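You operate a simulated robot arm through the tools that you are given. There is no shell and no other tool.

Carry out the task below with a simulated robot arm. There is one attempt and no reset: what you move stays moved.

JOB
Share out the flower bulbs on the seed end of the work bench. At the end: the brown flower bulb marked "white" from the seed end of the work bench is in the sowing drawer; the brown flower bulb labelled "pink" from the seed end of the work bench is on the beige heart leaf board; whatever was shut is shut again. Leave all else as you found it, and nothing knocked over.

Only the result counts: the job must be done as asked and must still hold three seconds after the hand-in. Knocking over, shifting, dropping, spilling or breaking anything else fails it.

ROBOT AND FRAMES
A 7-joint arm with a two-finger parallel gripper, fixed in place. Base frame: the origin is on the floor under the middle of its stand, x ahead of it, y to its left, z up. Readings come in mm, rad, newtons and seconds.
With the tool pointing down near the work surface it reaches from about 100 to 660 mm from the base axis. Its first joint turns from -1.152 to 1.152 rad. Payload 1.57 kg.
The tool frame sits at the grasp point between the pads (the TCP): z along the fingers, y along the line on which they close. The tips reach 30 mm beyond it. Largest opening 80 mm; finger width 17, thickness 12; the body of the gripper, 40 by 82 mm, starts 80 mm behind the TCP.
Orientation is that of the tool frame in the base frame, as [roll, pitch, yaw] about the fixed x, y, z axes, in that order (R = Rz(yaw) Ry(pitch) Rx(roll)). With the fingers straight down and closing along the base's y, the tool's x points along the base's -x, its y along +y and its z along -z.

CONTROLS
- The arm moves only by the tool jog_arm. Its arguments are lists of equal length, an entry for each row: "fingers": the closure in counts, from 0 (fully open) to 255 (shut); "translation": the shift along the tool's x, y, z in mm, a list of three; "angular": the turn, a rotation vector about the tool's x, y, z in rad, a list of three. In form: {"fingers": [fingers, ...], "translation": [[x, y, z], ...], "angular": [[wx, wy, wz], ...]}. A call has 1 to 20 rows; each row shifts and turns the commanded pose from where the row before left it, along the tool's axes as they then stand. Each row takes 0.2 s and may step no farther than 50 mm and 0.15 rad from the row before; otherwise, or with a gripper value out of range, the whole call is refused. Where a pose cannot be reached the arm comes as near as it can. A force on the tool above 40 N (or 10 N above the force at the start of the call, whichever is more), or a blocked arm, ends the call early, and 0.2 s more pass. Each finger travels about 72 mm/s and halts on what it meets, pressing with about 40 N; the grip force reading is that of the motor and also rises with nothing between the fingers. The clock runs only during rows and for 0.2 s after the last one: add rows that do not move to give the fingers time. The reply holds the time, the measured pose of the TCP, the force on the tool along the base axes, the opening and the grip force, in the units named above and with some noise, with the torque about the TCP (base axes, N m) and any sound that the robot's microphone picked up, and new pictures: "pictures" is both (left out), scene, wrist or none.
- Cameras (640 x 400 px; columns grow to the right, rows downward): "scene" is fixed at [66.5, 441.6, 1423.6]; the picture's right is [-0.66, -0.75, 0.00], its down [-0.51, 0.45, -0.74] and it looks along [0.55, -0.49, -0.67] (base axes); focal length 311 px, centre (320, 200). "wrist" rides on the gripper at [72, -7, -122] in the tool frame; the picture's right is [0.09, 1.00, 0.00], its down [-0.84, 0.08, -0.54] and it looks along [-0.54, 0.05, 0.84] (tool axes); focal length 238 px, centre (320, 200). There is no depth. A picture from a camera that has moved, and an enlarged one, comes with that camera's place and axes in the base frame and with its lens. The place of the scene camera against the robot may be out by one fixed shift of up to 12 mm in any direction.
- inspect(camera, box): a new picture of the part [left, top, right, bottom] of that camera's present view, enlarged. No time passes.
- close_job(): hands the job in; it is judged then, once.

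Nothing tells you positions but the pictures and the camera data. Unless the task says otherwise, let go and move clear before handing in.

The tools are called after "Call:" as name(argument=value, ...) on one line, values as JSON. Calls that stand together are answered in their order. jog_arm: Moves the arm, as the interface text tells. Its arguments: {"type":"object","properties":{"fingers":{"type":"array","items":{"type":"number"}},"translation":{"type":"array","items":{"type":"array","items":{"type":"number"}}},"angular":{"type":"array","items":{"type":"array","items":{"type":"number"}}},"pictures":{"type":"string","enum":["both","scene","wrist","none"]}},"required":["fingers","translation","angular"]} The other tools are called the same way: inspect (camera, box) takes an enlarged picture of a part of a camera's view; close_job () hands the job in.

At the start:

```text
time: 0.0
ee_pos: [473.6, 124.9, 1123.6]
tool_rot: [3.141, -0.001, -3.141]
contact_force: [0.3, 0.6, 0.2]
wrist_torque: [0.02, -0.02, 0.0]
finger_gap: 80.2
gripper_force: 0.0
```

scene: 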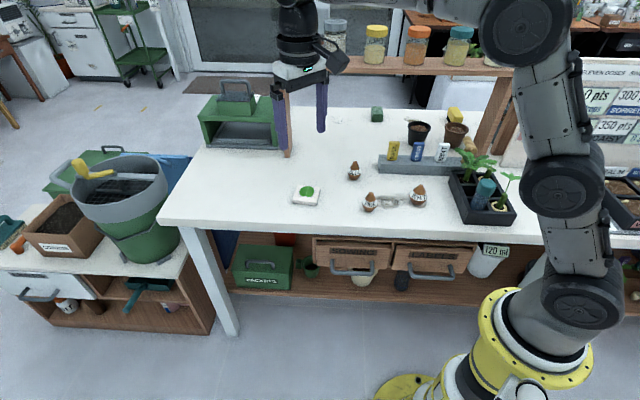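
wrist: 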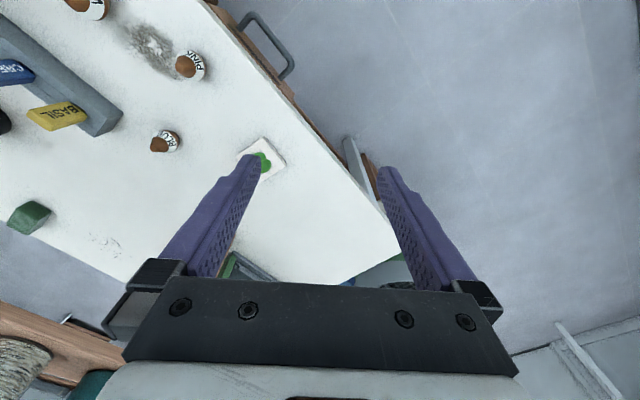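

I see a work bench with three brown bulbs, a small board with a green leaf shape, a row of seed packets, and two drawers under the bench front. I'll zoom in to read labels before moving anything.

Call:
inspect(camera="scene", box=[280, 140, 440, 240])

Call:
inspect(camera="scene", box=[300, 220, 500, 300])

Call:
inspect(camera="wrist", box=[0, 0, 320, 200])

Call:
inspect(camera="scene", box=[180, 60, 340, 160])

Call:
inspect(camera="scene", box=[360, 90, 560, 240])

Call:
inspect(camera="scene", box=[0, 140, 240, 340])

```text
4.00 times, centred on (360, 190) of scene
camera zoom: at [66.5, 441.6, 1423.6], right [-0.66, -0.75, 0.0], down [-0.51, 0.45, -0.74], along [0.55, -0.49, -0.67], focal length 1245 px, centre (160, 240)
```

zoom: 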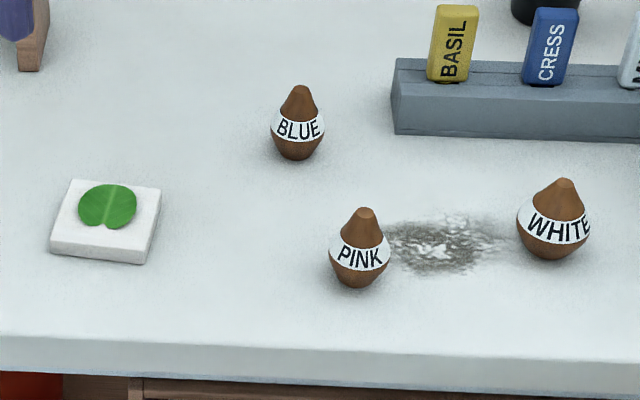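

```text
3.20 times, centred on (400, 260) of scene
camera zoom: at [66.5, 441.6, 1423.6], right [-0.66, -0.75, 0.0], down [-0.51, 0.45, -0.74], along [0.55, -0.49, -0.67], focal length 996 px, centre (64, 8)
```

zoom: 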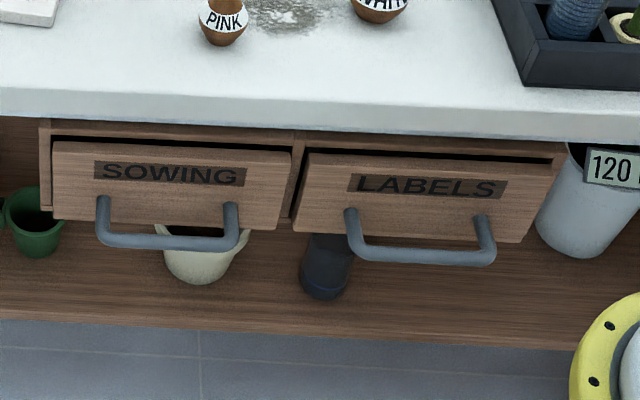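

```text
2.00 times, centred on (160, 100) of wrist
camera zoom: at [401.6, 119.4, 1246.6], right [-0.09, 1.0, 0.0], down [0.84, 0.08, 0.54], along [0.54, 0.05, -0.84], focal length 477 px, centre (640, 400)
```

zoom: 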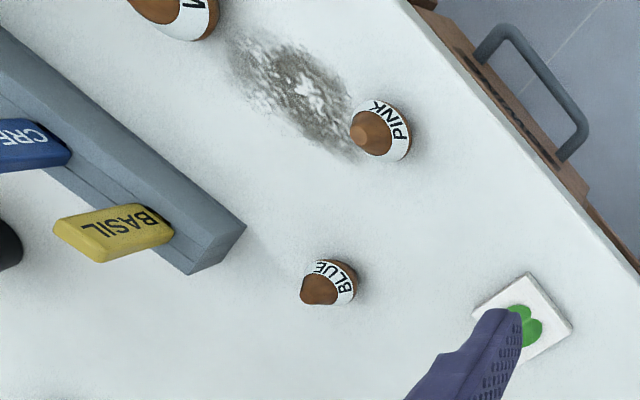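

```text
4.00 times, centred on (260, 110) of scene
camera zoom: at [66.5, 441.6, 1423.6], right [-0.66, -0.75, 0.0], down [-0.51, 0.45, -0.74], along [0.55, -0.49, -0.67], focal length 1245 px, centre (560, 560)
```

zoom: 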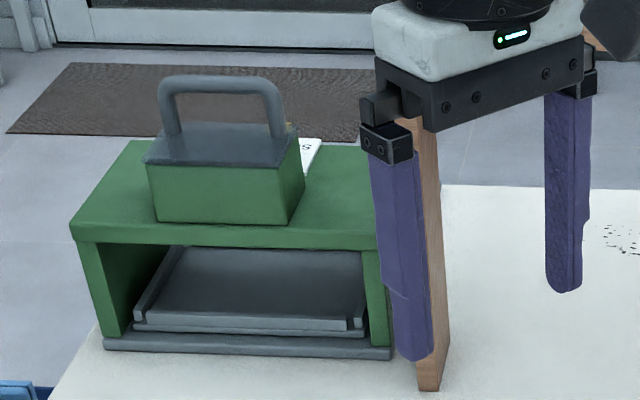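

```text
2.67 times, centred on (460, 165) of scene
camera zoom: at [66.5, 441.6, 1423.6], right [-0.66, -0.75, 0.0], down [-0.51, 0.45, -0.74], along [0.55, -0.49, -0.67], focal length 830 px, centre (-53, 293)
```

zoom: 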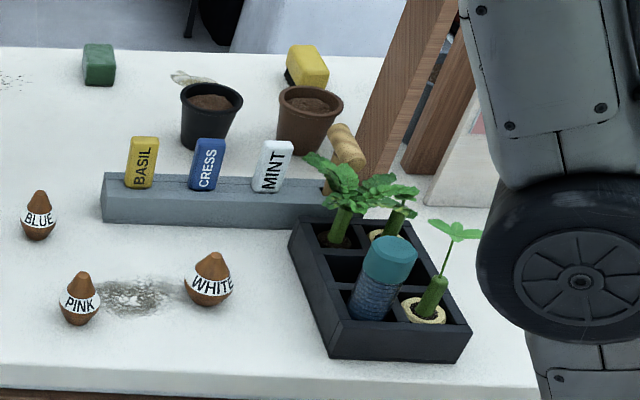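

```text
2.00 times, centred on (120, 240) of scene
camera zoom: at [66.5, 441.6, 1423.6], right [-0.66, -0.75, 0.0], down [-0.51, 0.45, -0.74], along [0.55, -0.49, -0.67], focal length 623 px, centre (720, 120)
```

zoom: 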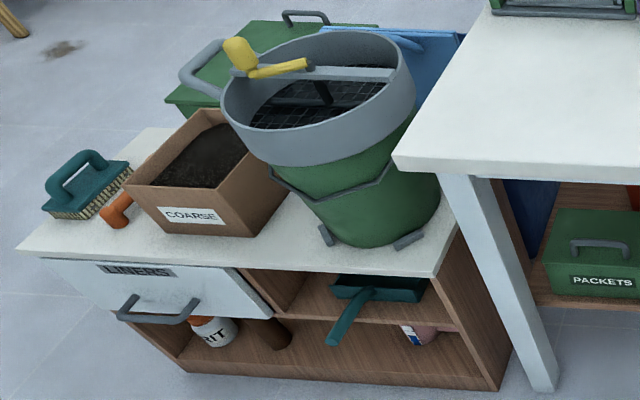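

The labels are readable: PINK is the near-left bulb, WHITE the near-right one, and BLUE stays put. The SOWING drawer is the left one under the bench edge. The bench appears turned about 43° relative to the base, so I'll turn the tool to face it while staying high, then look again.

Call:
jog_arm(fingers=[0, 0, 0, 0, 0, 0], translation=[[0, 0, 0], [0, 0, 0], [0, 0, 0], [0, 0, 0], [0, 0, 0], [0, 0, 0]], angular=[[0, 0, 0.15], [0, 0, 0.15], [0, 0, 0.15], [0, 0, 0.15], [0, 0, 0.15], [0, 0, 0]])

Call:
inspect(camera="scene", box=[300, 225, 420, 300])

Call:
inspect(camera="scene", box=[150, 180, 310, 280])

```text
time: 1.4
ee_pos: [473.0, 126.3, 1124.4]
tool_rot: [-3.141, -0.001, 2.389]
contact_force: [-0.8, -0.4, 0.1]
wrist_torque: [0.01, 0.0, -0.01]
finger_gap: 80.3
gripper_force: 0.1
camera wrist: at [416.1, 170.4, 1246.8], right [0.61, 0.79, 0.0], down [0.66, -0.52, 0.54], along [0.43, -0.33, -0.84], focal length 238 px, centre (320, 200)
```

scene: 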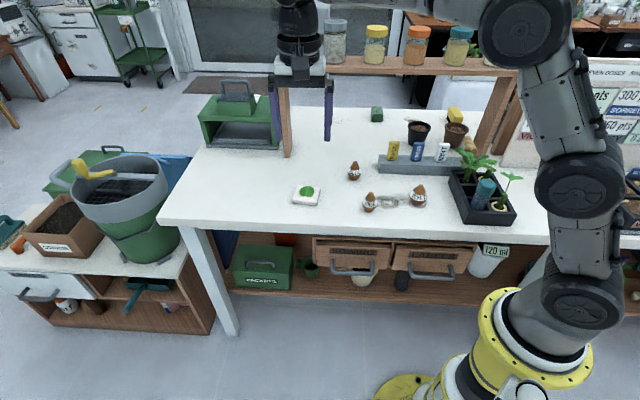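
wrist: 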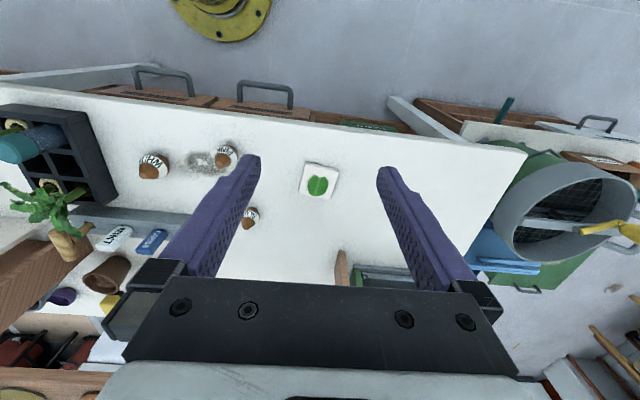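

```text
5.33 times, centred on (360, 262) of scene
camera zoom: at [66.5, 441.6, 1423.6], right [-0.66, -0.75, 0.0], down [-0.51, 0.45, -0.74], along [0.55, -0.49, -0.67], focal length 1661 px, centre (107, -133)
```

zoom: 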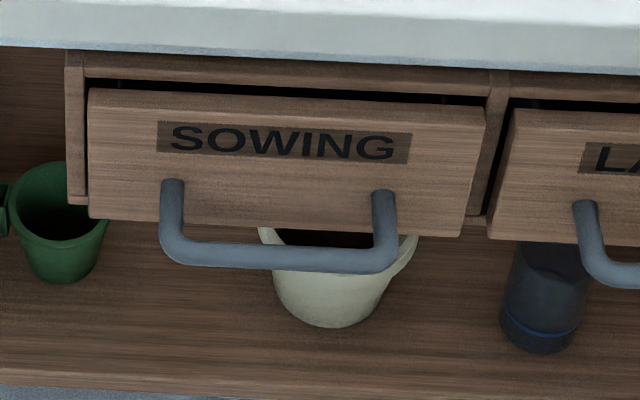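

```text
4.00 times, centred on (230, 230) of scene
camera zoom: at [66.5, 441.6, 1423.6], right [-0.66, -0.75, 0.0], down [-0.51, 0.45, -0.74], along [0.55, -0.49, -0.67], focal length 1245 px, centre (680, 80)
```

zoom: 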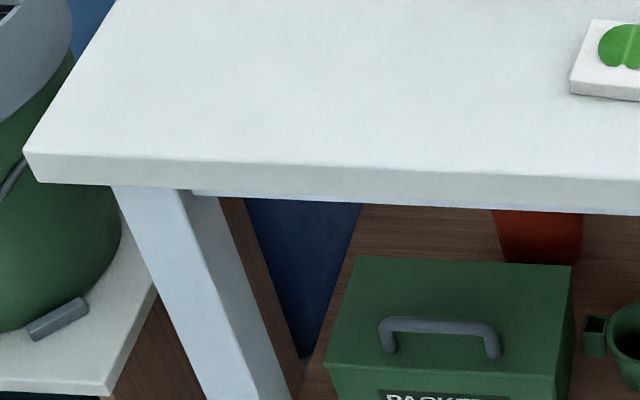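

The wrist camera now shows the bench front, both drawer handles (at the top of its picture), the bulbs and the board. I'll zoom in for measurements before moving.

Call:
inspect(camera="wrist", box=[80, 50, 320, 200])

Call:
inspect(camera="wrist", box=[240, 60, 400, 160])

Call:
inspect(camera="wrist", box=[280, 140, 360, 220])

Call:
inspect(camera="wrist", box=[380, 80, 640, 240])

Call:
inspect(camera="scene", box=[285, 180, 325, 210])

```text
2.67 times, centred on (200, 125) of wrist
camera zoom: at [416.1, 170.4, 1246.8], right [0.61, 0.79, 0.0], down [0.66, -0.52, 0.54], along [0.43, -0.33, -0.84], focal length 636 px, centre (640, 400)
```

zoom: 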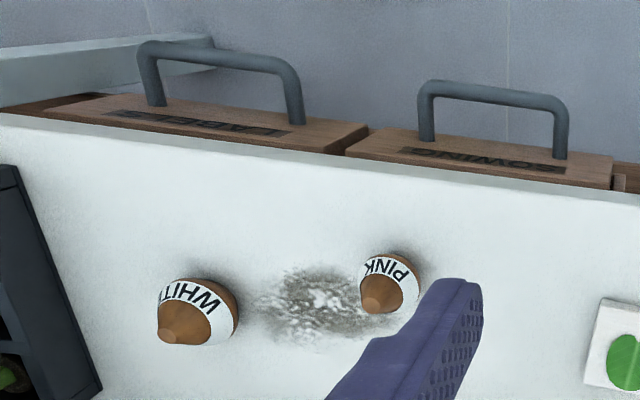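

```text
4.00 times, centred on (320, 110) of wrist
camera zoom: at [416.1, 170.4, 1246.8], right [0.61, 0.79, 0.0], down [0.66, -0.52, 0.54], along [0.43, -0.33, -0.84], focal length 953 px, centre (320, 560)
```

zoom: 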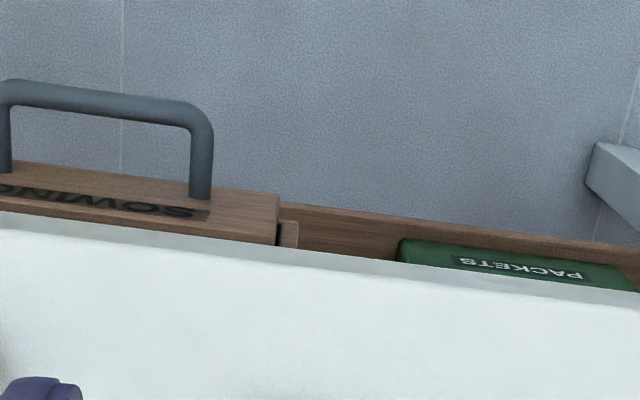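

```text
5.00 times, centred on (320, 180) of wrist
camera zoom: at [416.1, 170.4, 1246.8], right [0.61, 0.79, 0.0], down [0.66, -0.52, 0.54], along [0.43, -0.33, -0.84], focal length 1192 px, centre (320, 300)
```

zoom: 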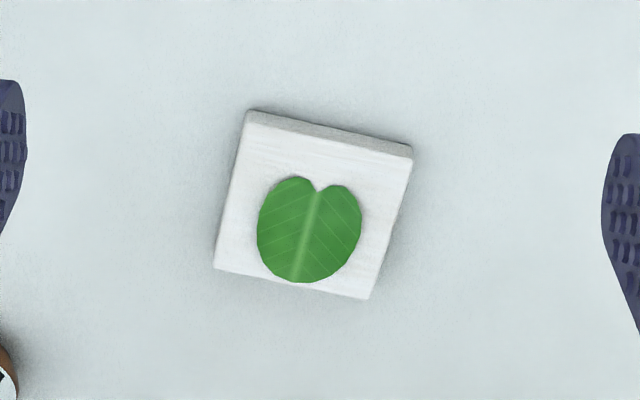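

```text
2.46 times, centred on (510, 160) of wrist
camera zoom: at [416.1, 170.4, 1246.8], right [0.61, 0.79, 0.0], down [0.66, -0.52, 0.54], along [0.43, -0.33, -0.84], focal length 587 px, centre (-148, 298)
```

zoom: 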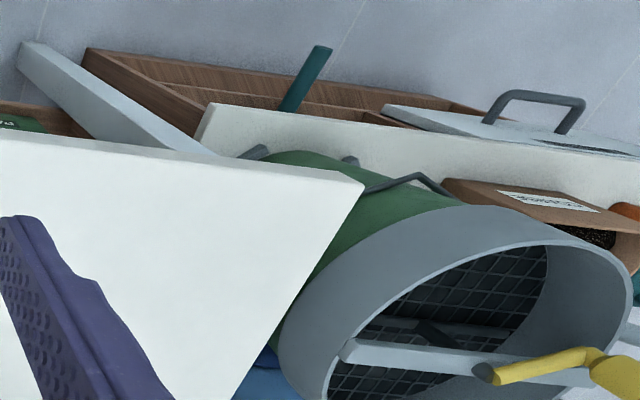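

```text
13.33 times, centred on (305, 195) of scene
camera zoom: at [66.5, 441.6, 1423.6], right [-0.66, -0.75, 0.0], down [-0.51, 0.45, -0.74], along [0.55, -0.49, -0.67], focal length 4151 px, centre (520, 267)
```

zoom: 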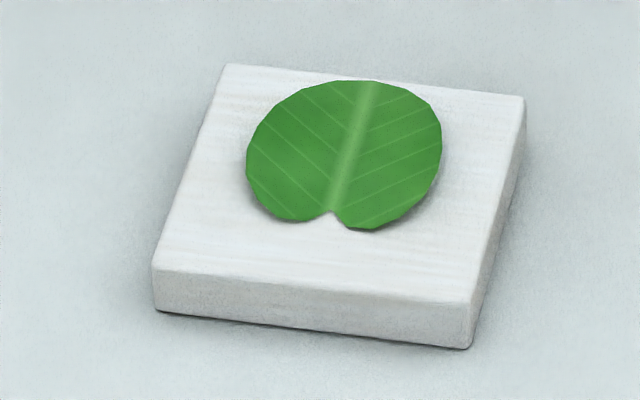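

The board is the off-white one with the heart leaf, roughly at (582, 39), and the bench edge runs at about 45° in the base frame. I'll come lower in front of the bench edge so I can triangulate heights with the wrist camera alone.

Call:
jog_arm(fingers=[0, 0, 0, 0, 0, 0, 0], translation=[[19.8, -22.1, 32.8], [19.8, -22.1, 32.8], [19.8, -22.1, 32.8], [19.8, -22.1, 32.8], [19.8, -22.1, 32.8], [0, 0, 0], [0, 0, 0]], angular=[[0, 0, 0], [0, 0, 0], [0, 0, 0], [0, 0, 0], [0, 0, 0], [0, 0, 0.033], [0, 0, 0]])

```text
time: 3.0
ee_pos: [325.1, 110.0, 959.9]
tool_rot: [3.141, -0.002, 2.36]
contact_force: [-1.1, -0.2, -0.2]
wrist_torque: [0.03, 0.01, 0.02]
finger_gap: 80.0
gripper_force: 0.0
camera wrist: at [269.7, 157.3, 1082.2], right [0.64, 0.77, 0.0], down [0.65, -0.54, 0.54], along [0.42, -0.35, -0.84], focal length 238 px, centre (320, 200)
```

scene: 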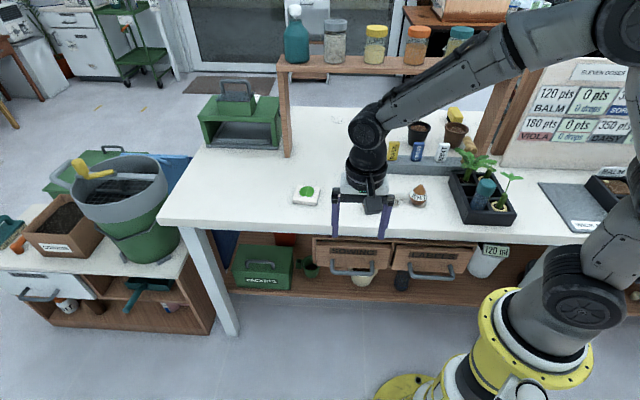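
wrist: 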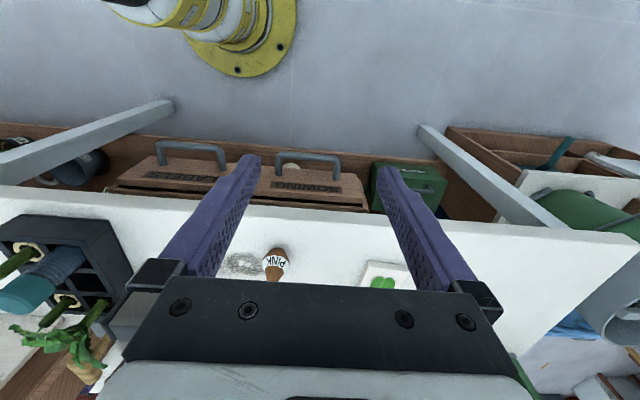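

Call:
inspect(camera="wrist", box=[240, 130, 400, 230])

Call:
inspect(camera="wrist", box=[220, 210, 420, 310])

Call:
inspect(camera="wrist", box=[80, 120, 240, 220])

Call:
inspect(camera="wrist", box=[440, 120, 640, 260])

```text
4.00 times, centred on (320, 180) of wrist
camera zoom: at [269.7, 157.3, 1082.2], right [0.64, 0.77, 0.0], down [0.65, -0.54, 0.54], along [0.42, -0.35, -0.84], focal length 953 px, centre (320, 280)
```

zoom: 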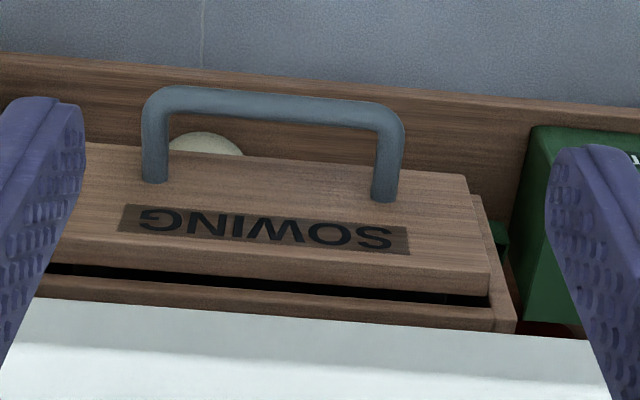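

```text
3.20 times, centred on (320, 260) of wrist
camera zoom: at [269.7, 157.3, 1082.2], right [0.64, 0.77, 0.0], down [0.65, -0.54, 0.54], along [0.42, -0.35, -0.84], focal length 763 px, centre (320, 8)
```

zoom: 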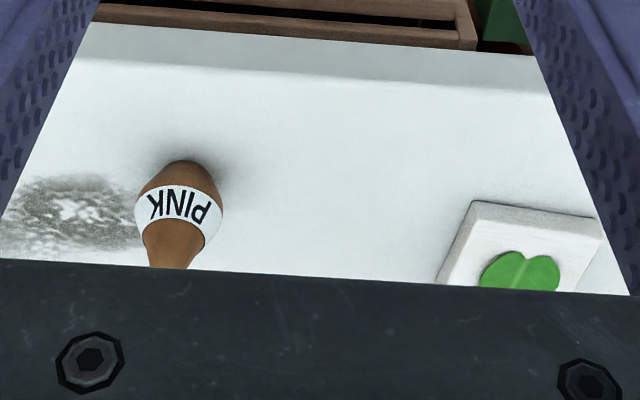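

```text
4.00 times, centred on (160, 170) of wrist
camera zoom: at [269.7, 157.3, 1082.2], right [0.64, 0.77, 0.0], down [0.65, -0.54, 0.54], along [0.42, -0.35, -0.84], focal length 953 px, centre (960, 320)
```

zoom: 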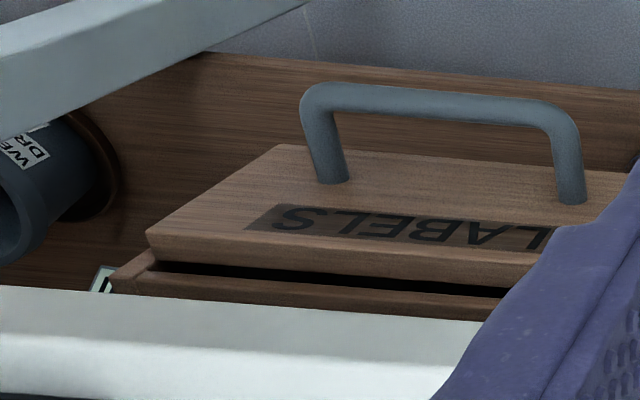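

```text
2.86 times, centred on (540, 190) of wrist
camera zoom: at [269.7, 157.3, 1082.2], right [0.64, 0.77, 0.0], down [0.65, -0.54, 0.54], along [0.42, -0.35, -0.84], focal length 681 px, centre (-309, 229)
```

zoom: 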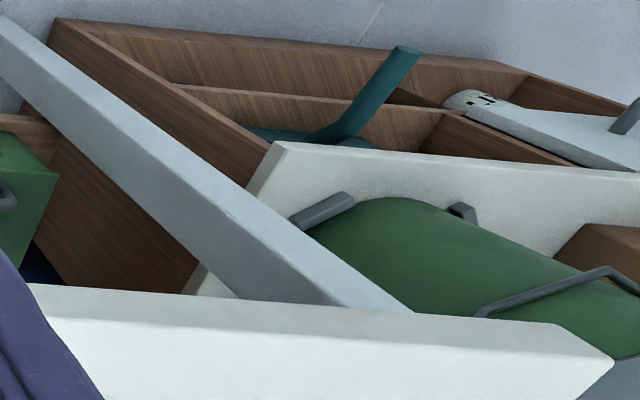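

From wrist-only triangulation I now take the bench top at z≈800, its front edge at n≈-299 (n = outward normal [-0.707, 0.707]), the SOWING handle bar centred near (398, 22, 632) and the drawer face at n≈-310. I'll close the fingers, tilt the tool about 25° and descend toward a point above the gap behind the bar, to hook it.

Call:
jog_arm(fingers=[255, 255, 255, 255, 255, 255, 255, 255, 255], translation=[[0, 0, 0], [0, 0, 0], [0, 0, 0], [-2.2, -1.8, 45], [-2.2, -1.8, 45], [-2.2, -1.8, 45], [-2.2, -1.8, 45], [-2.2, -1.8, 45], [0, 0, 0]], angular=[[0, -0.145, 0], [0, -0.145, 0], [0, -0.145, 0], [0, 0, 0], [0, 0, 0], [0, 0, 0], [0, 0, 0], [0, 0, 0], [0, 0, 0]])

```text
time: 5.0
ee_pos: [394.0, 31.7, 762.2]
tool_rot: [3.141, 0.435, 2.36]
contact_force: [-0.8, 0.4, 0.3]
wrist_torque: [0.04, 0.0, -0.01]
finger_gap: 0.0
gripper_force: 21.5
camera wrist: at [307.5, 110.4, 843.0], right [0.64, 0.77, -0.04], down [0.43, -0.32, 0.84], along [0.63, -0.56, -0.53], focal length 238 px, centre (320, 200)
```

scene: 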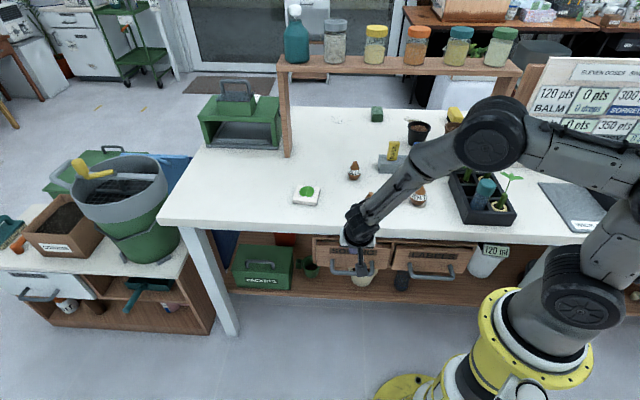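
wrist: 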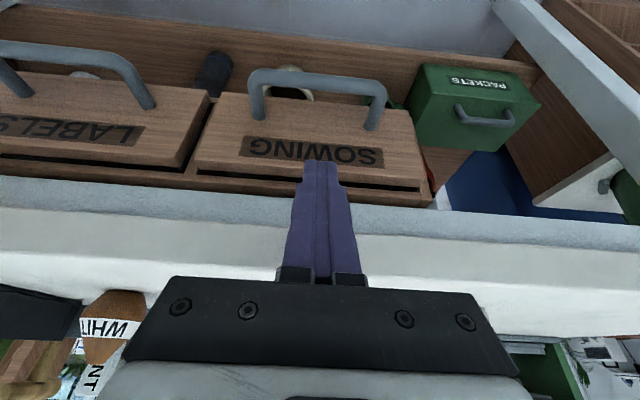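

The fingers are closed and tilted, hanging above the SOWING handle with the forearm well clear of the bench items. I'll zoom in to refine the bar position before entering the gap.

Call:
inspect(camera="wrist", box=[240, 60, 400, 160])

Call:
inspect(camera="scene", box=[320, 200, 420, 290])

```text
4.00 times, centred on (320, 110) of wrist
camera zoom: at [307.5, 110.4, 843.0], right [0.64, 0.77, -0.04], down [0.43, -0.32, 0.84], along [0.63, -0.56, -0.53], focal length 953 px, centre (320, 560)
```

zoom: 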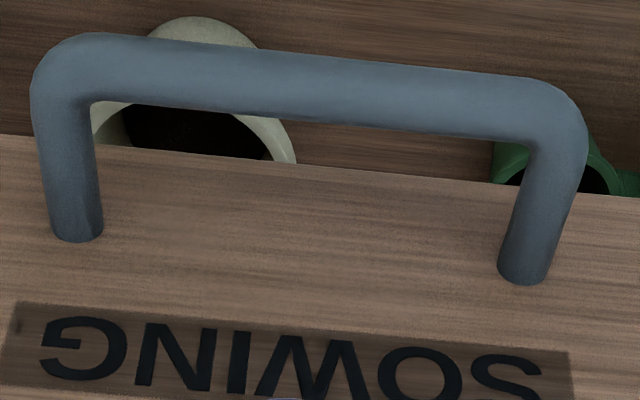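

```text
4.44 times, centred on (370, 245) of scene
camera zoom: at [66.5, 441.5, 1423.6], right [-0.66, -0.75, 0.0], down [-0.51, 0.45, -0.74], along [0.55, -0.49, -0.67], focal length 1384 px, centre (98, 0)
```

zoom: 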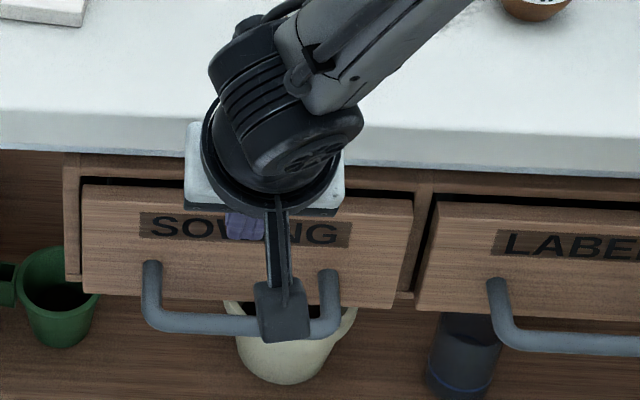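

The bar is at n≈-266, z≈638, about 14 mm thick, leaving roughly 37 mm behind it. I'll lower the closed fingertips straight into that gap.

Call:
jog_arm(fingers=[255, 255, 255, 255, 255, 255], translation=[[-9.3, -5, 37.4], [9, 0, 19.3], [9, 0, 19.3], [9, 0, 19.3], [9, 0, 19.3], [0, 0, 0]], angular=[[0, 0, 0], [0, 0, 0], [0, 0, 0], [0, 0, 0], [0, 0, 0], [0, 0, 0]])

Call:
inspect(camera="wrist", box=[220, 80, 420, 230])

Call:
inspect(camera="scene", box=[310, 210, 430, 300])

```text
time: 6.4
ee_pos: [405.6, 11.4, 645.2]
tool_rot: [3.14, 0.435, 2.359]
contact_force: [0.5, -0.9, -0.1]
wrist_torque: [0.01, -0.07, 0.04]
finger_gap: 0.0
gripper_force: 21.2
camera wrist: at [318.9, 88.6, 725.7], right [0.64, 0.77, -0.04], down [0.43, -0.32, 0.84], along [0.63, -0.56, -0.53], focal length 238 px, centre (320, 200)
```

scene: 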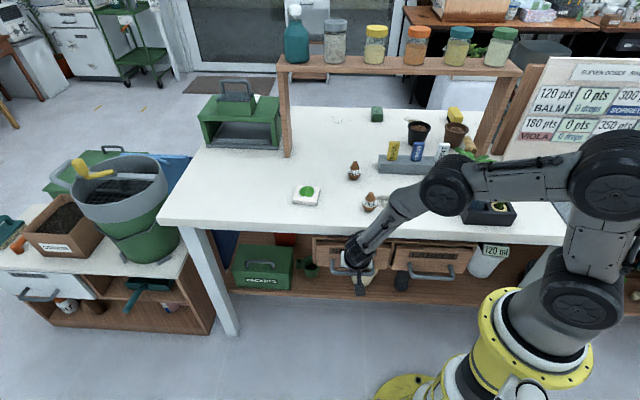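
wrist: 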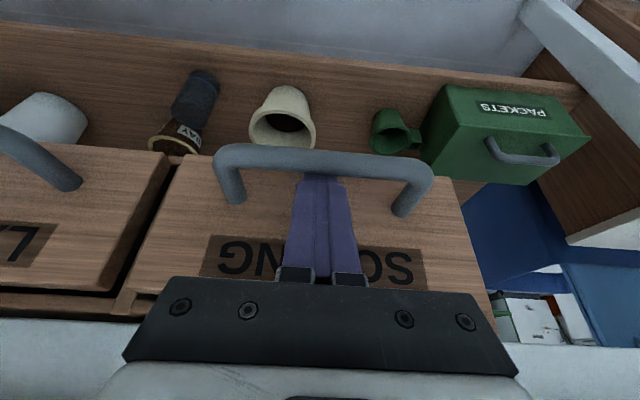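

```text
2.67 times, centred on (320, 155) of wrist
camera zoom: at [318.9, 88.6, 725.7], right [0.64, 0.77, -0.04], down [0.43, -0.32, 0.84], along [0.63, -0.56, -0.53], focal length 636 px, centre (320, 320)
```

zoom: 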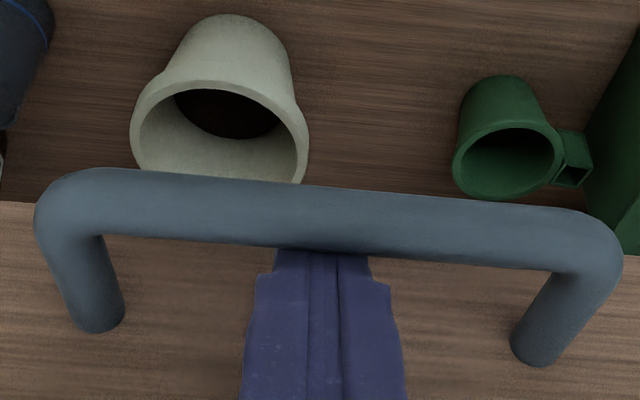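

```text
4.44 times, centred on (370, 255) of scene
camera zoom: at [66.5, 441.5, 1423.6], right [-0.66, -0.75, 0.0], down [-0.51, 0.45, -0.74], along [0.55, -0.49, -0.67], focal length 1384 px, centre (98, -44)
```

zoom: 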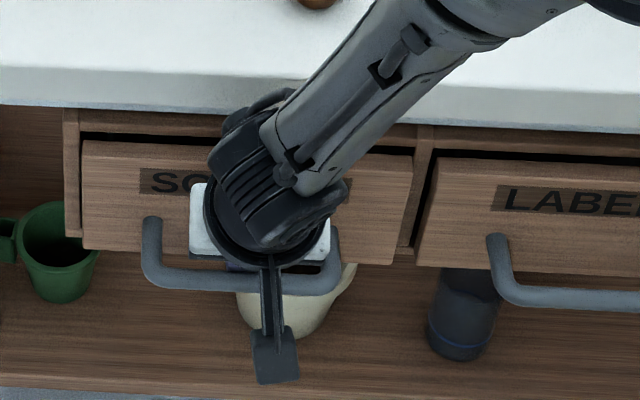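

The fingertips are behind the bar with no contact force, so I'll pull straight outward along the bench normal, slowly.

Call:
jog_arm(fingers=[255, 255, 255, 255, 255, 255, 255, 255, 255, 255, 255], translation=[[11.8, 0, -5.5], [11.8, 0, -5.5], [11.8, 0, -5.5], [11.8, 0, -5.5], [11.8, 0, -5.5], [11.8, 0, -5.5], [11.8, 0, -5.5], [11.8, 0, -5.5], [11.8, 0, -5.5], [11.8, 0, -5.5], [0, 0, 0]], angular=[[0, 0, 0], [0, 0, 0], [0, 0, 0], [0, 0, 0], [0, 0, 0], [0, 0, 0], [0, 0, 0], [0, 0, 0], [0, 0, 0], [0, 0, 0], [0, 0, 0]])

```text
time: 8.8
ee_pos: [315.3, 103.3, 646.2]
tool_rot: [-3.141, 0.434, 2.361]
contact_force: [-0.3, -0.8, 0.5]
wrist_torque: [0.0, 0.01, 0.03]
finger_gap: 0.0
gripper_force: 21.4
camera wrist: at [227.7, 181.2, 726.7], right [0.64, 0.76, -0.04], down [0.43, -0.32, 0.84], along [0.63, -0.56, -0.53], focal length 238 px, centre (320, 200)
```

scene: 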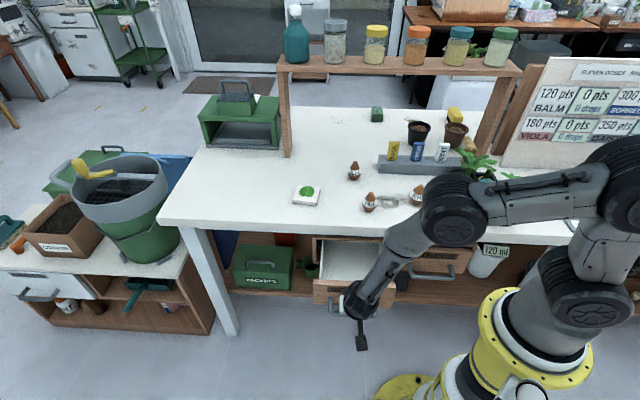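
wrist: 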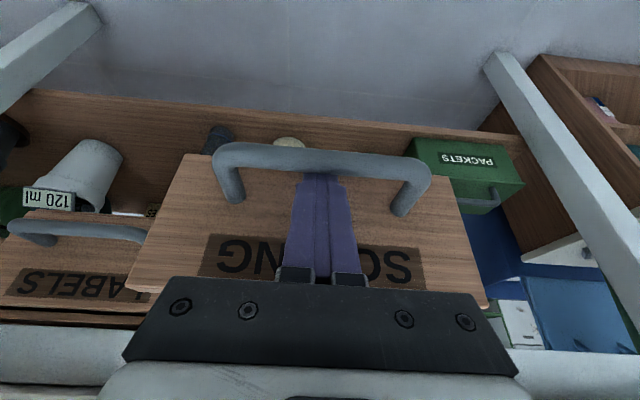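

The drawer slid open about 125 mm without resistance. I'll back off the bar slightly, lift straight up and straighten the tool, then look into the drawer.

Call:
jog_arm(fingers=[255, 255, 255, 255, 255, 255, 255, 255, 255, 255, 255], translation=[[-2.7, 0, 1.3], [-10.1, 0, -21.8], [-20.2, 0, -43.5], [-20.2, 0, -43.5], [-20.2, 0, -43.5], [-20.2, 0, -43.5], [-20.2, 0, -43.5], [0, 0, 0], [0, 0, 0], [0, 0, 0], [0, 0, 0]], angular=[[0, 0, 0], [0, 0, 0], [0, 0, 0], [0, 0, 0], [0, 0, 0], [0, 0, 0], [0, 0, 0], [0, 0.145, 0], [0, 0.145, 0], [0, 0.145, 0], [0, 0, 0]])

Call:
inspect(camera="scene", box=[290, 220, 450, 320])

Call:
inspect(camera="wrist", box=[200, 60, 440, 260])

```text
time: 11.2
ee_pos: [316.1, 100.8, 910.4]
tool_rot: [3.141, -0.002, 2.36]
contact_force: [-0.3, -0.5, -0.6]
wrist_torque: [0.02, -0.02, -0.01]
finger_gap: 0.0
gripper_force: 21.2
camera wrist: at [260.9, 147.9, 1032.2], right [0.64, 0.77, 0.0], down [0.65, -0.54, 0.54], along [0.42, -0.34, -0.84], focal length 238 px, centre (320, 200)
```

scene: 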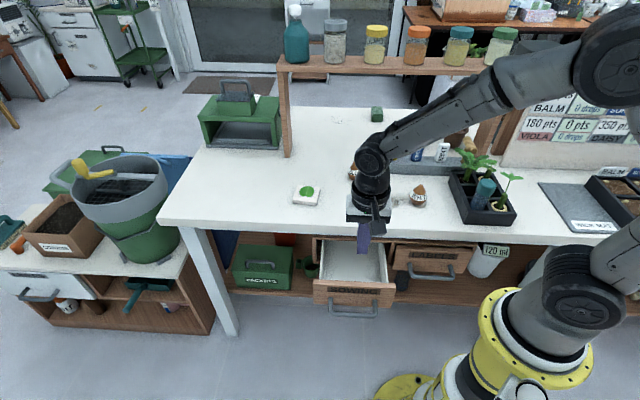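
wrist: 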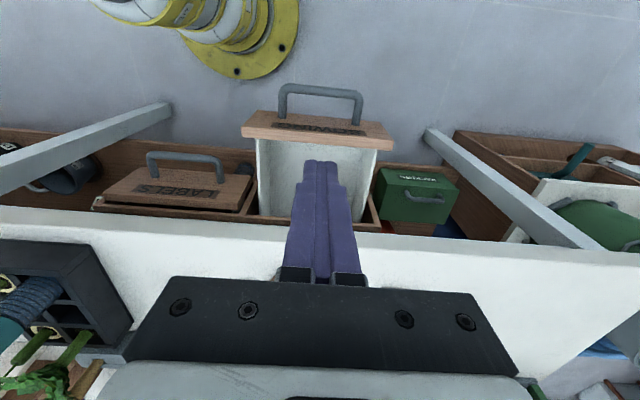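

```text
4.00 times, centred on (370, 270) of scene
camera zoom: at [66.5, 441.6, 1423.6], right [-0.66, -0.75, 0.0], down [-0.51, 0.45, -0.74], along [0.55, -0.49, -0.67], focal length 1245 px, centre (120, -80)
```

zoom: 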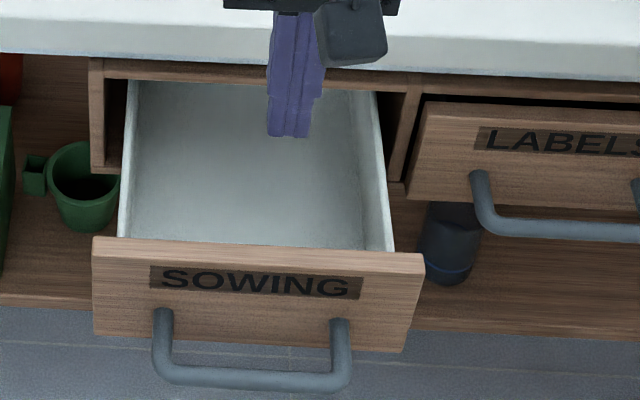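

```text
2.00 times, centred on (320, 160) of wrist
camera zoom: at [260.9, 147.9, 1032.2], right [0.64, 0.77, 0.0], down [0.65, -0.54, 0.54], along [0.42, -0.34, -0.84], focal length 477 px, centre (320, 280)
```

zoom: 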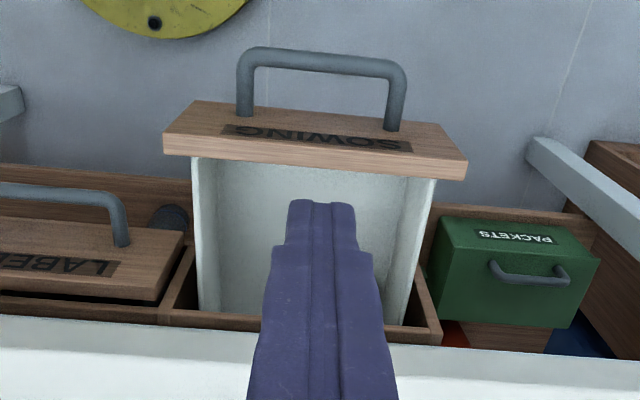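

The drawer is open and empty. Next I'll rise and move so the wrist camera looks at the white bulb, estimated near (374, -201), with fingers open.

Call:
jog_arm(fingers=[255, 200, 100, 0, 0, 0, 0, 0, 0], translation=[[0, 0, -35], [0, 0, -35], [-29.6, -28.8, 0], [-29.6, -28.8, 0], [-29.6, -28.8, 0], [-29.6, -28.8, 0], [-29.6, -28.8, 0], [-29.6, -28.8, 0], [0, 0, 0]], angular=[[0, 0, 0], [0, 0, 0], [0, 0, 0], [0, 0, 0], [0, 0, 0], [0, 0, 0], [0, 0, 0], [0, 0, 0], [0, 0, 0]])

Call:
inspect(camera="wrist", box=[220, 120, 420, 280])

```text
time: 13.2
ee_pos: [319.1, -148.9, 979.3]
tool_rot: [-3.141, 0.0, 2.36]
contact_force: [-0.7, -0.2, 0.1]
wrist_torque: [-0.01, -0.01, -0.08]
finger_gap: 80.1
gripper_force: 0.1
camera wrist: at [264.2, -101.8, 1101.7], right [0.64, 0.77, 0.0], down [0.65, -0.53, 0.54], along [0.42, -0.35, -0.84], focal length 238 px, centre (320, 200)
```

scene: 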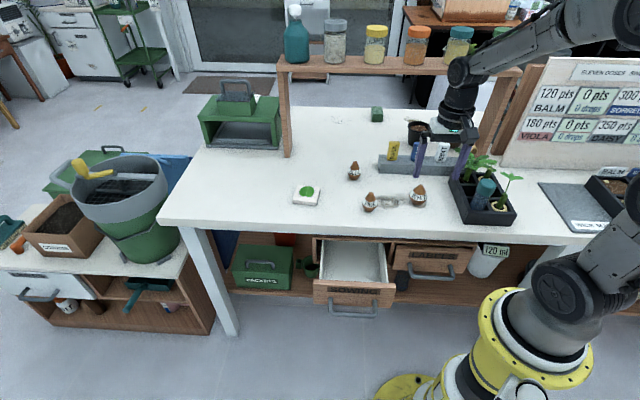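
wrist: 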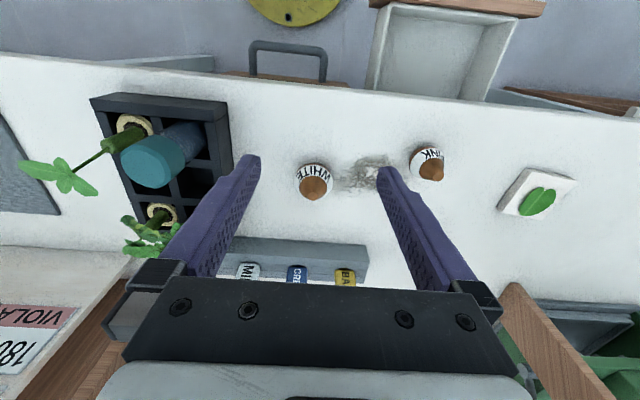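

```text
2.50 times, centred on (320, 200) of wrist
camera zoom: at [264.2, -101.8, 1101.7], right [0.64, 0.77, 0.0], down [0.65, -0.53, 0.54], along [0.42, -0.35, -0.84], focal length 596 px, centre (320, 200)
```

zoom: 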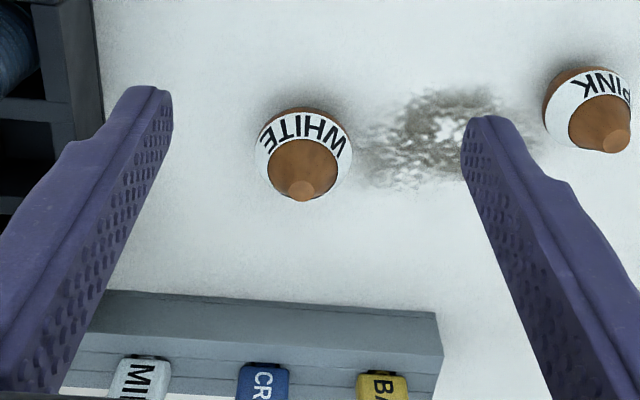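

The white bulb stands at about (373, -203), roughly 50 mm wide with its tip near z≈863. I'll move above it and check alignment before lowering the open fingers around it.

Call:
jog_arm(fingers=[0, 0, 0, 0, 0], translation=[[-38.2, 0, 0], [-38.2, -0.4, 0], [0, 0, 32], [0, 0, 32], [0, 0, 0]], angular=[[0, 0, 0], [0, 0, 0], [0, 0, 0], [0, 0, 0], [0, 0, 0]])

Call:
inspect(camera="scene", box=[380, 140, 480, 220])

```text
time: 14.4
ee_pos: [372.7, -202.3, 915.7]
tool_rot: [-3.141, 0.001, 2.358]
contact_force: [0.6, -0.3, -0.2]
wrist_torque: [-0.01, -0.03, 0.01]
finger_gap: 80.3
gripper_force: 0.1
camera wrist: at [317.8, -154.6, 1038.1], right [0.64, 0.77, 0.0], down [0.65, -0.54, 0.54], along [0.42, -0.35, -0.84], focal length 238 px, centre (320, 200)
```

scene: 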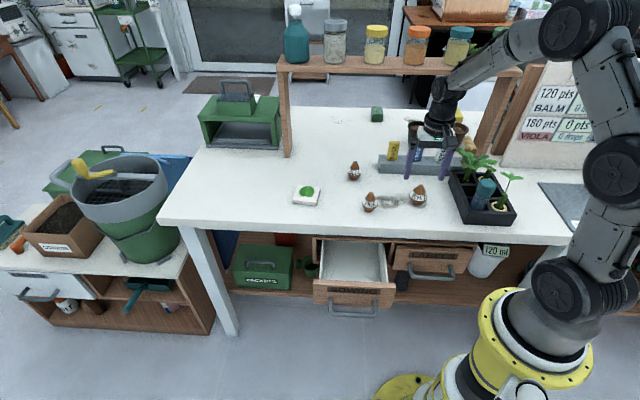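
wrist: 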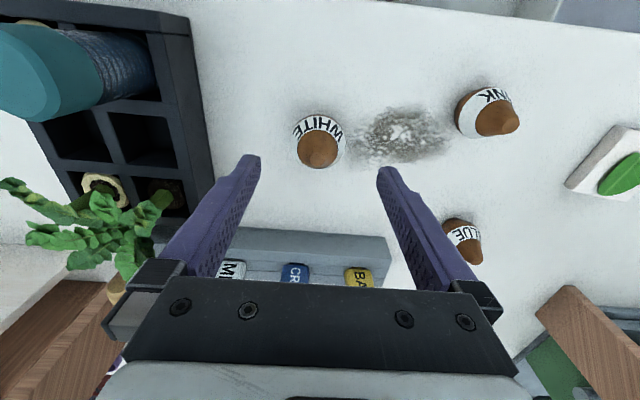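

```text
5.00 times, centred on (430, 180) of scene
camera zoom: at [66.5, 441.6, 1423.6], right [-0.66, -0.75, 0.0], down [-0.51, 0.45, -0.74], along [0.55, -0.49, -0.67], focal length 1557 px, centre (-230, 300)
```

zoom: 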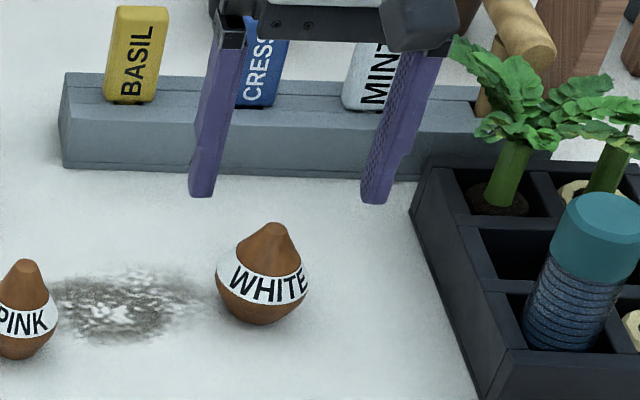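

Call:
inspect(camera="wrist", box=[270, 90, 370, 190])

```text
4.00 times, centred on (320, 140) of wrist
camera zoom: at [317.8, -154.6, 1038.1], right [0.64, 0.77, 0.0], down [0.65, -0.54, 0.54], along [0.42, -0.35, -0.84], focal length 953 px, centre (320, 440)
```

zoom: 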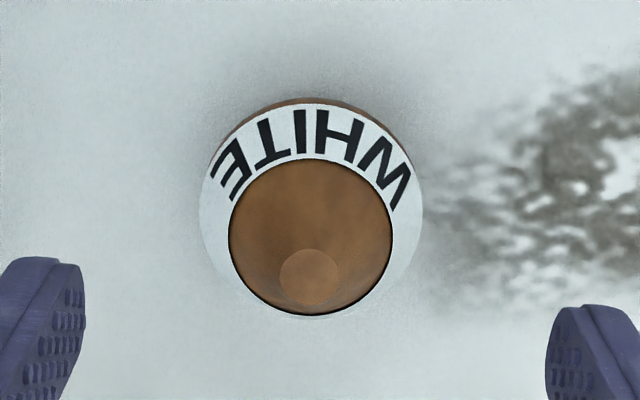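

Alignment is within 3 mm; the bulb is about 51 mm wide. I'll apply a small correction, lower the fingers to just above the bench, and close on it.

Call:
jog_arm(fingers=[0, 0, 0, 0, 0, 0], translation=[[-2.2, -2.4, 0], [0, 0, 26], [0, 0, 26], [0, 0, 18], [0, 0, 8.5], [0, 0, 0]], angular=[[0, 0, 0], [0, 0, 0], [0, 0, 0], [0, 0, 0], [0, 0, 0], [0, 0, 0]])

Call:
inspect(camera="wrist", box=[220, 100, 420, 240])

Call:
inspect(camera="scene", box=[380, 150, 480, 230])

```text
time: 15.8
ee_pos: [373.9, -204.5, 836.6]
tool_rot: [-3.142, 0.002, 2.359]
contact_force: [-0.4, 0.2, 0.4]
wrist_torque: [-0.02, 0.0, 0.01]
finger_gap: 80.1
gripper_force: 0.0
camera wrist: at [319.4, -157.7, 959.3], right [0.64, 0.77, 0.0], down [0.65, -0.54, 0.54], along [0.42, -0.35, -0.84], focal length 238 px, centre (320, 200)
```

scene: 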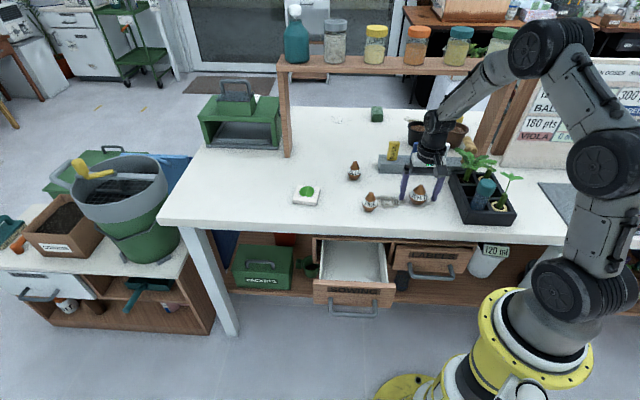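
wrist: 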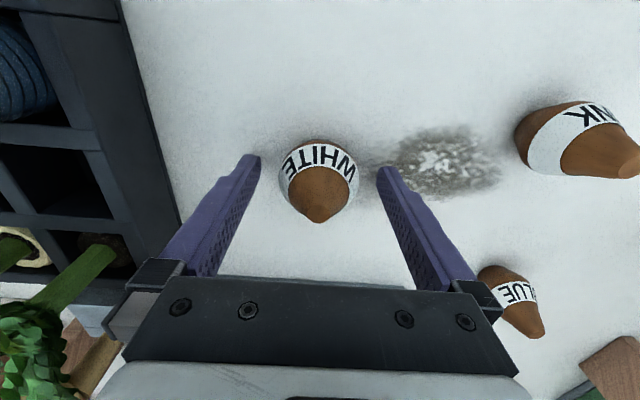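

```text
2.86 times, centred on (320, 170) of wrist
camera zoom: at [319.4, -157.7, 959.3], right [0.64, 0.77, 0.0], down [0.65, -0.54, 0.54], along [0.42, -0.35, -0.84], focal length 681 px, centre (320, 286)
```

zoom: 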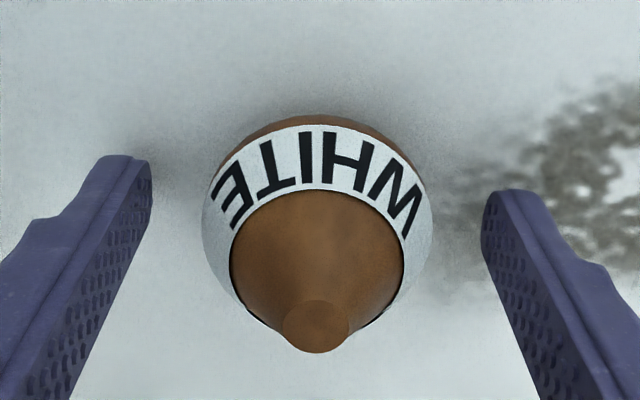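

```text
5.00 times, centred on (430, 190) of scene
camera zoom: at [66.5, 441.6, 1423.6], right [-0.66, -0.75, 0.0], down [-0.51, 0.45, -0.74], along [0.55, -0.49, -0.67], focal length 1557 px, centre (-230, 250)
```

zoom: 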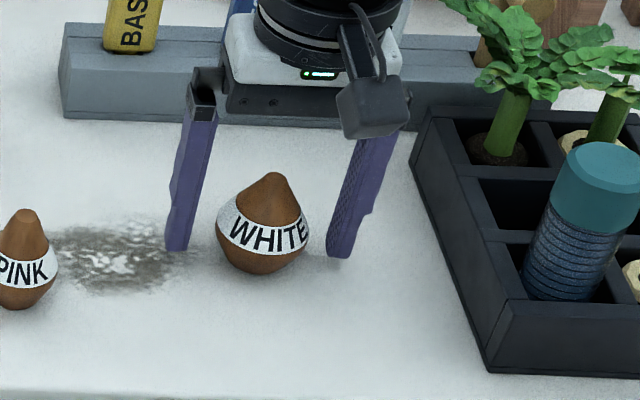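

The bulb sits centred between the fingers with the tips just above the bench. I'll nudge 2 mm and close the grip.

Call:
jog_arm(fingers=[0, 255, 255, 255, 255, 255], translation=[[2, -1, 0], [0, 0, 0], [0, 0, 0], [0, 0, 0], [0, 0, 0], [0, 0, 0]], angular=[[0, 0, 0], [0, 0, 0], [0, 0, 0], [0, 0, 0], [0, 0, 0], [0, 0, 0]])

Call:
inspect(camera="wrist", box=[220, 100, 420, 240])

```text
time: 17.2
ee_pos: [373.2, -203.3, 836.3]
tool_rot: [-3.141, 0.001, 2.361]
contact_force: [0.6, -0.2, -0.1]
wrist_torque: [0.01, -0.01, 0.02]
finger_gap: 52.5
gripper_force: 40.0
camera wrist: at [317.6, -157.0, 959.2], right [0.64, 0.77, 0.0], down [0.65, -0.54, 0.54], along [0.42, -0.35, -0.84], focal length 238 px, centre (320, 200)
```

scene: 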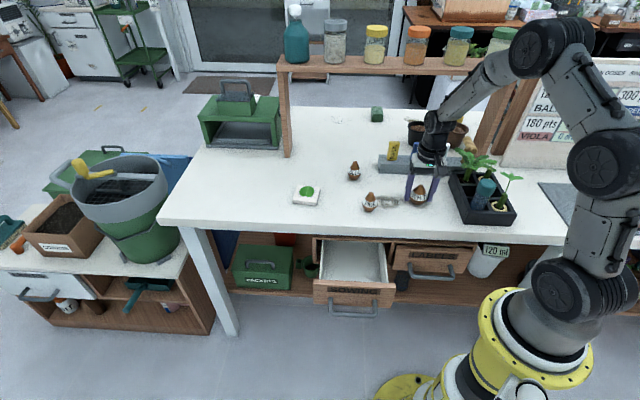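
wrist: 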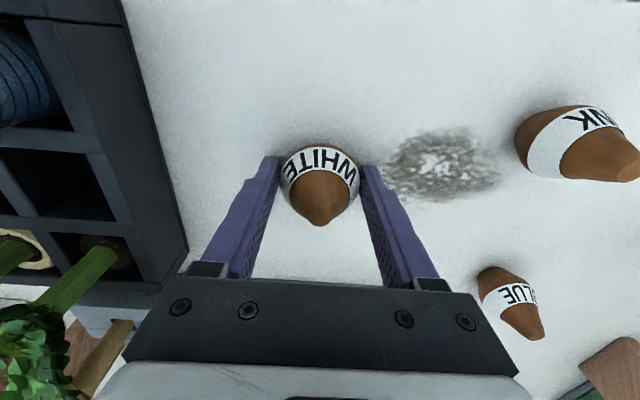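

```text
2.86 times, centred on (320, 170) of wrist
camera zoom: at [317.6, -157.0, 959.2], right [0.64, 0.77, 0.0], down [0.65, -0.54, 0.54], along [0.42, -0.35, -0.84], focal length 681 px, centre (320, 286)
```

zoom: 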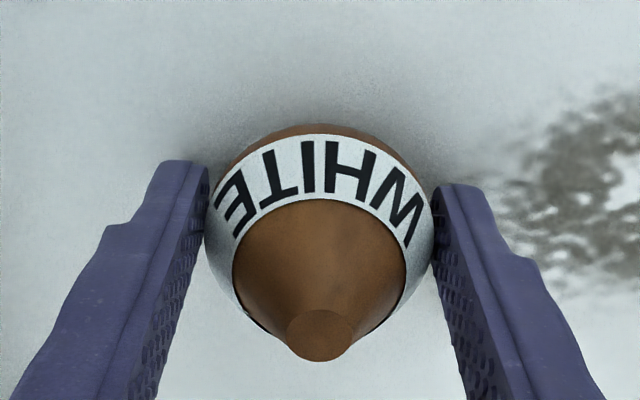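

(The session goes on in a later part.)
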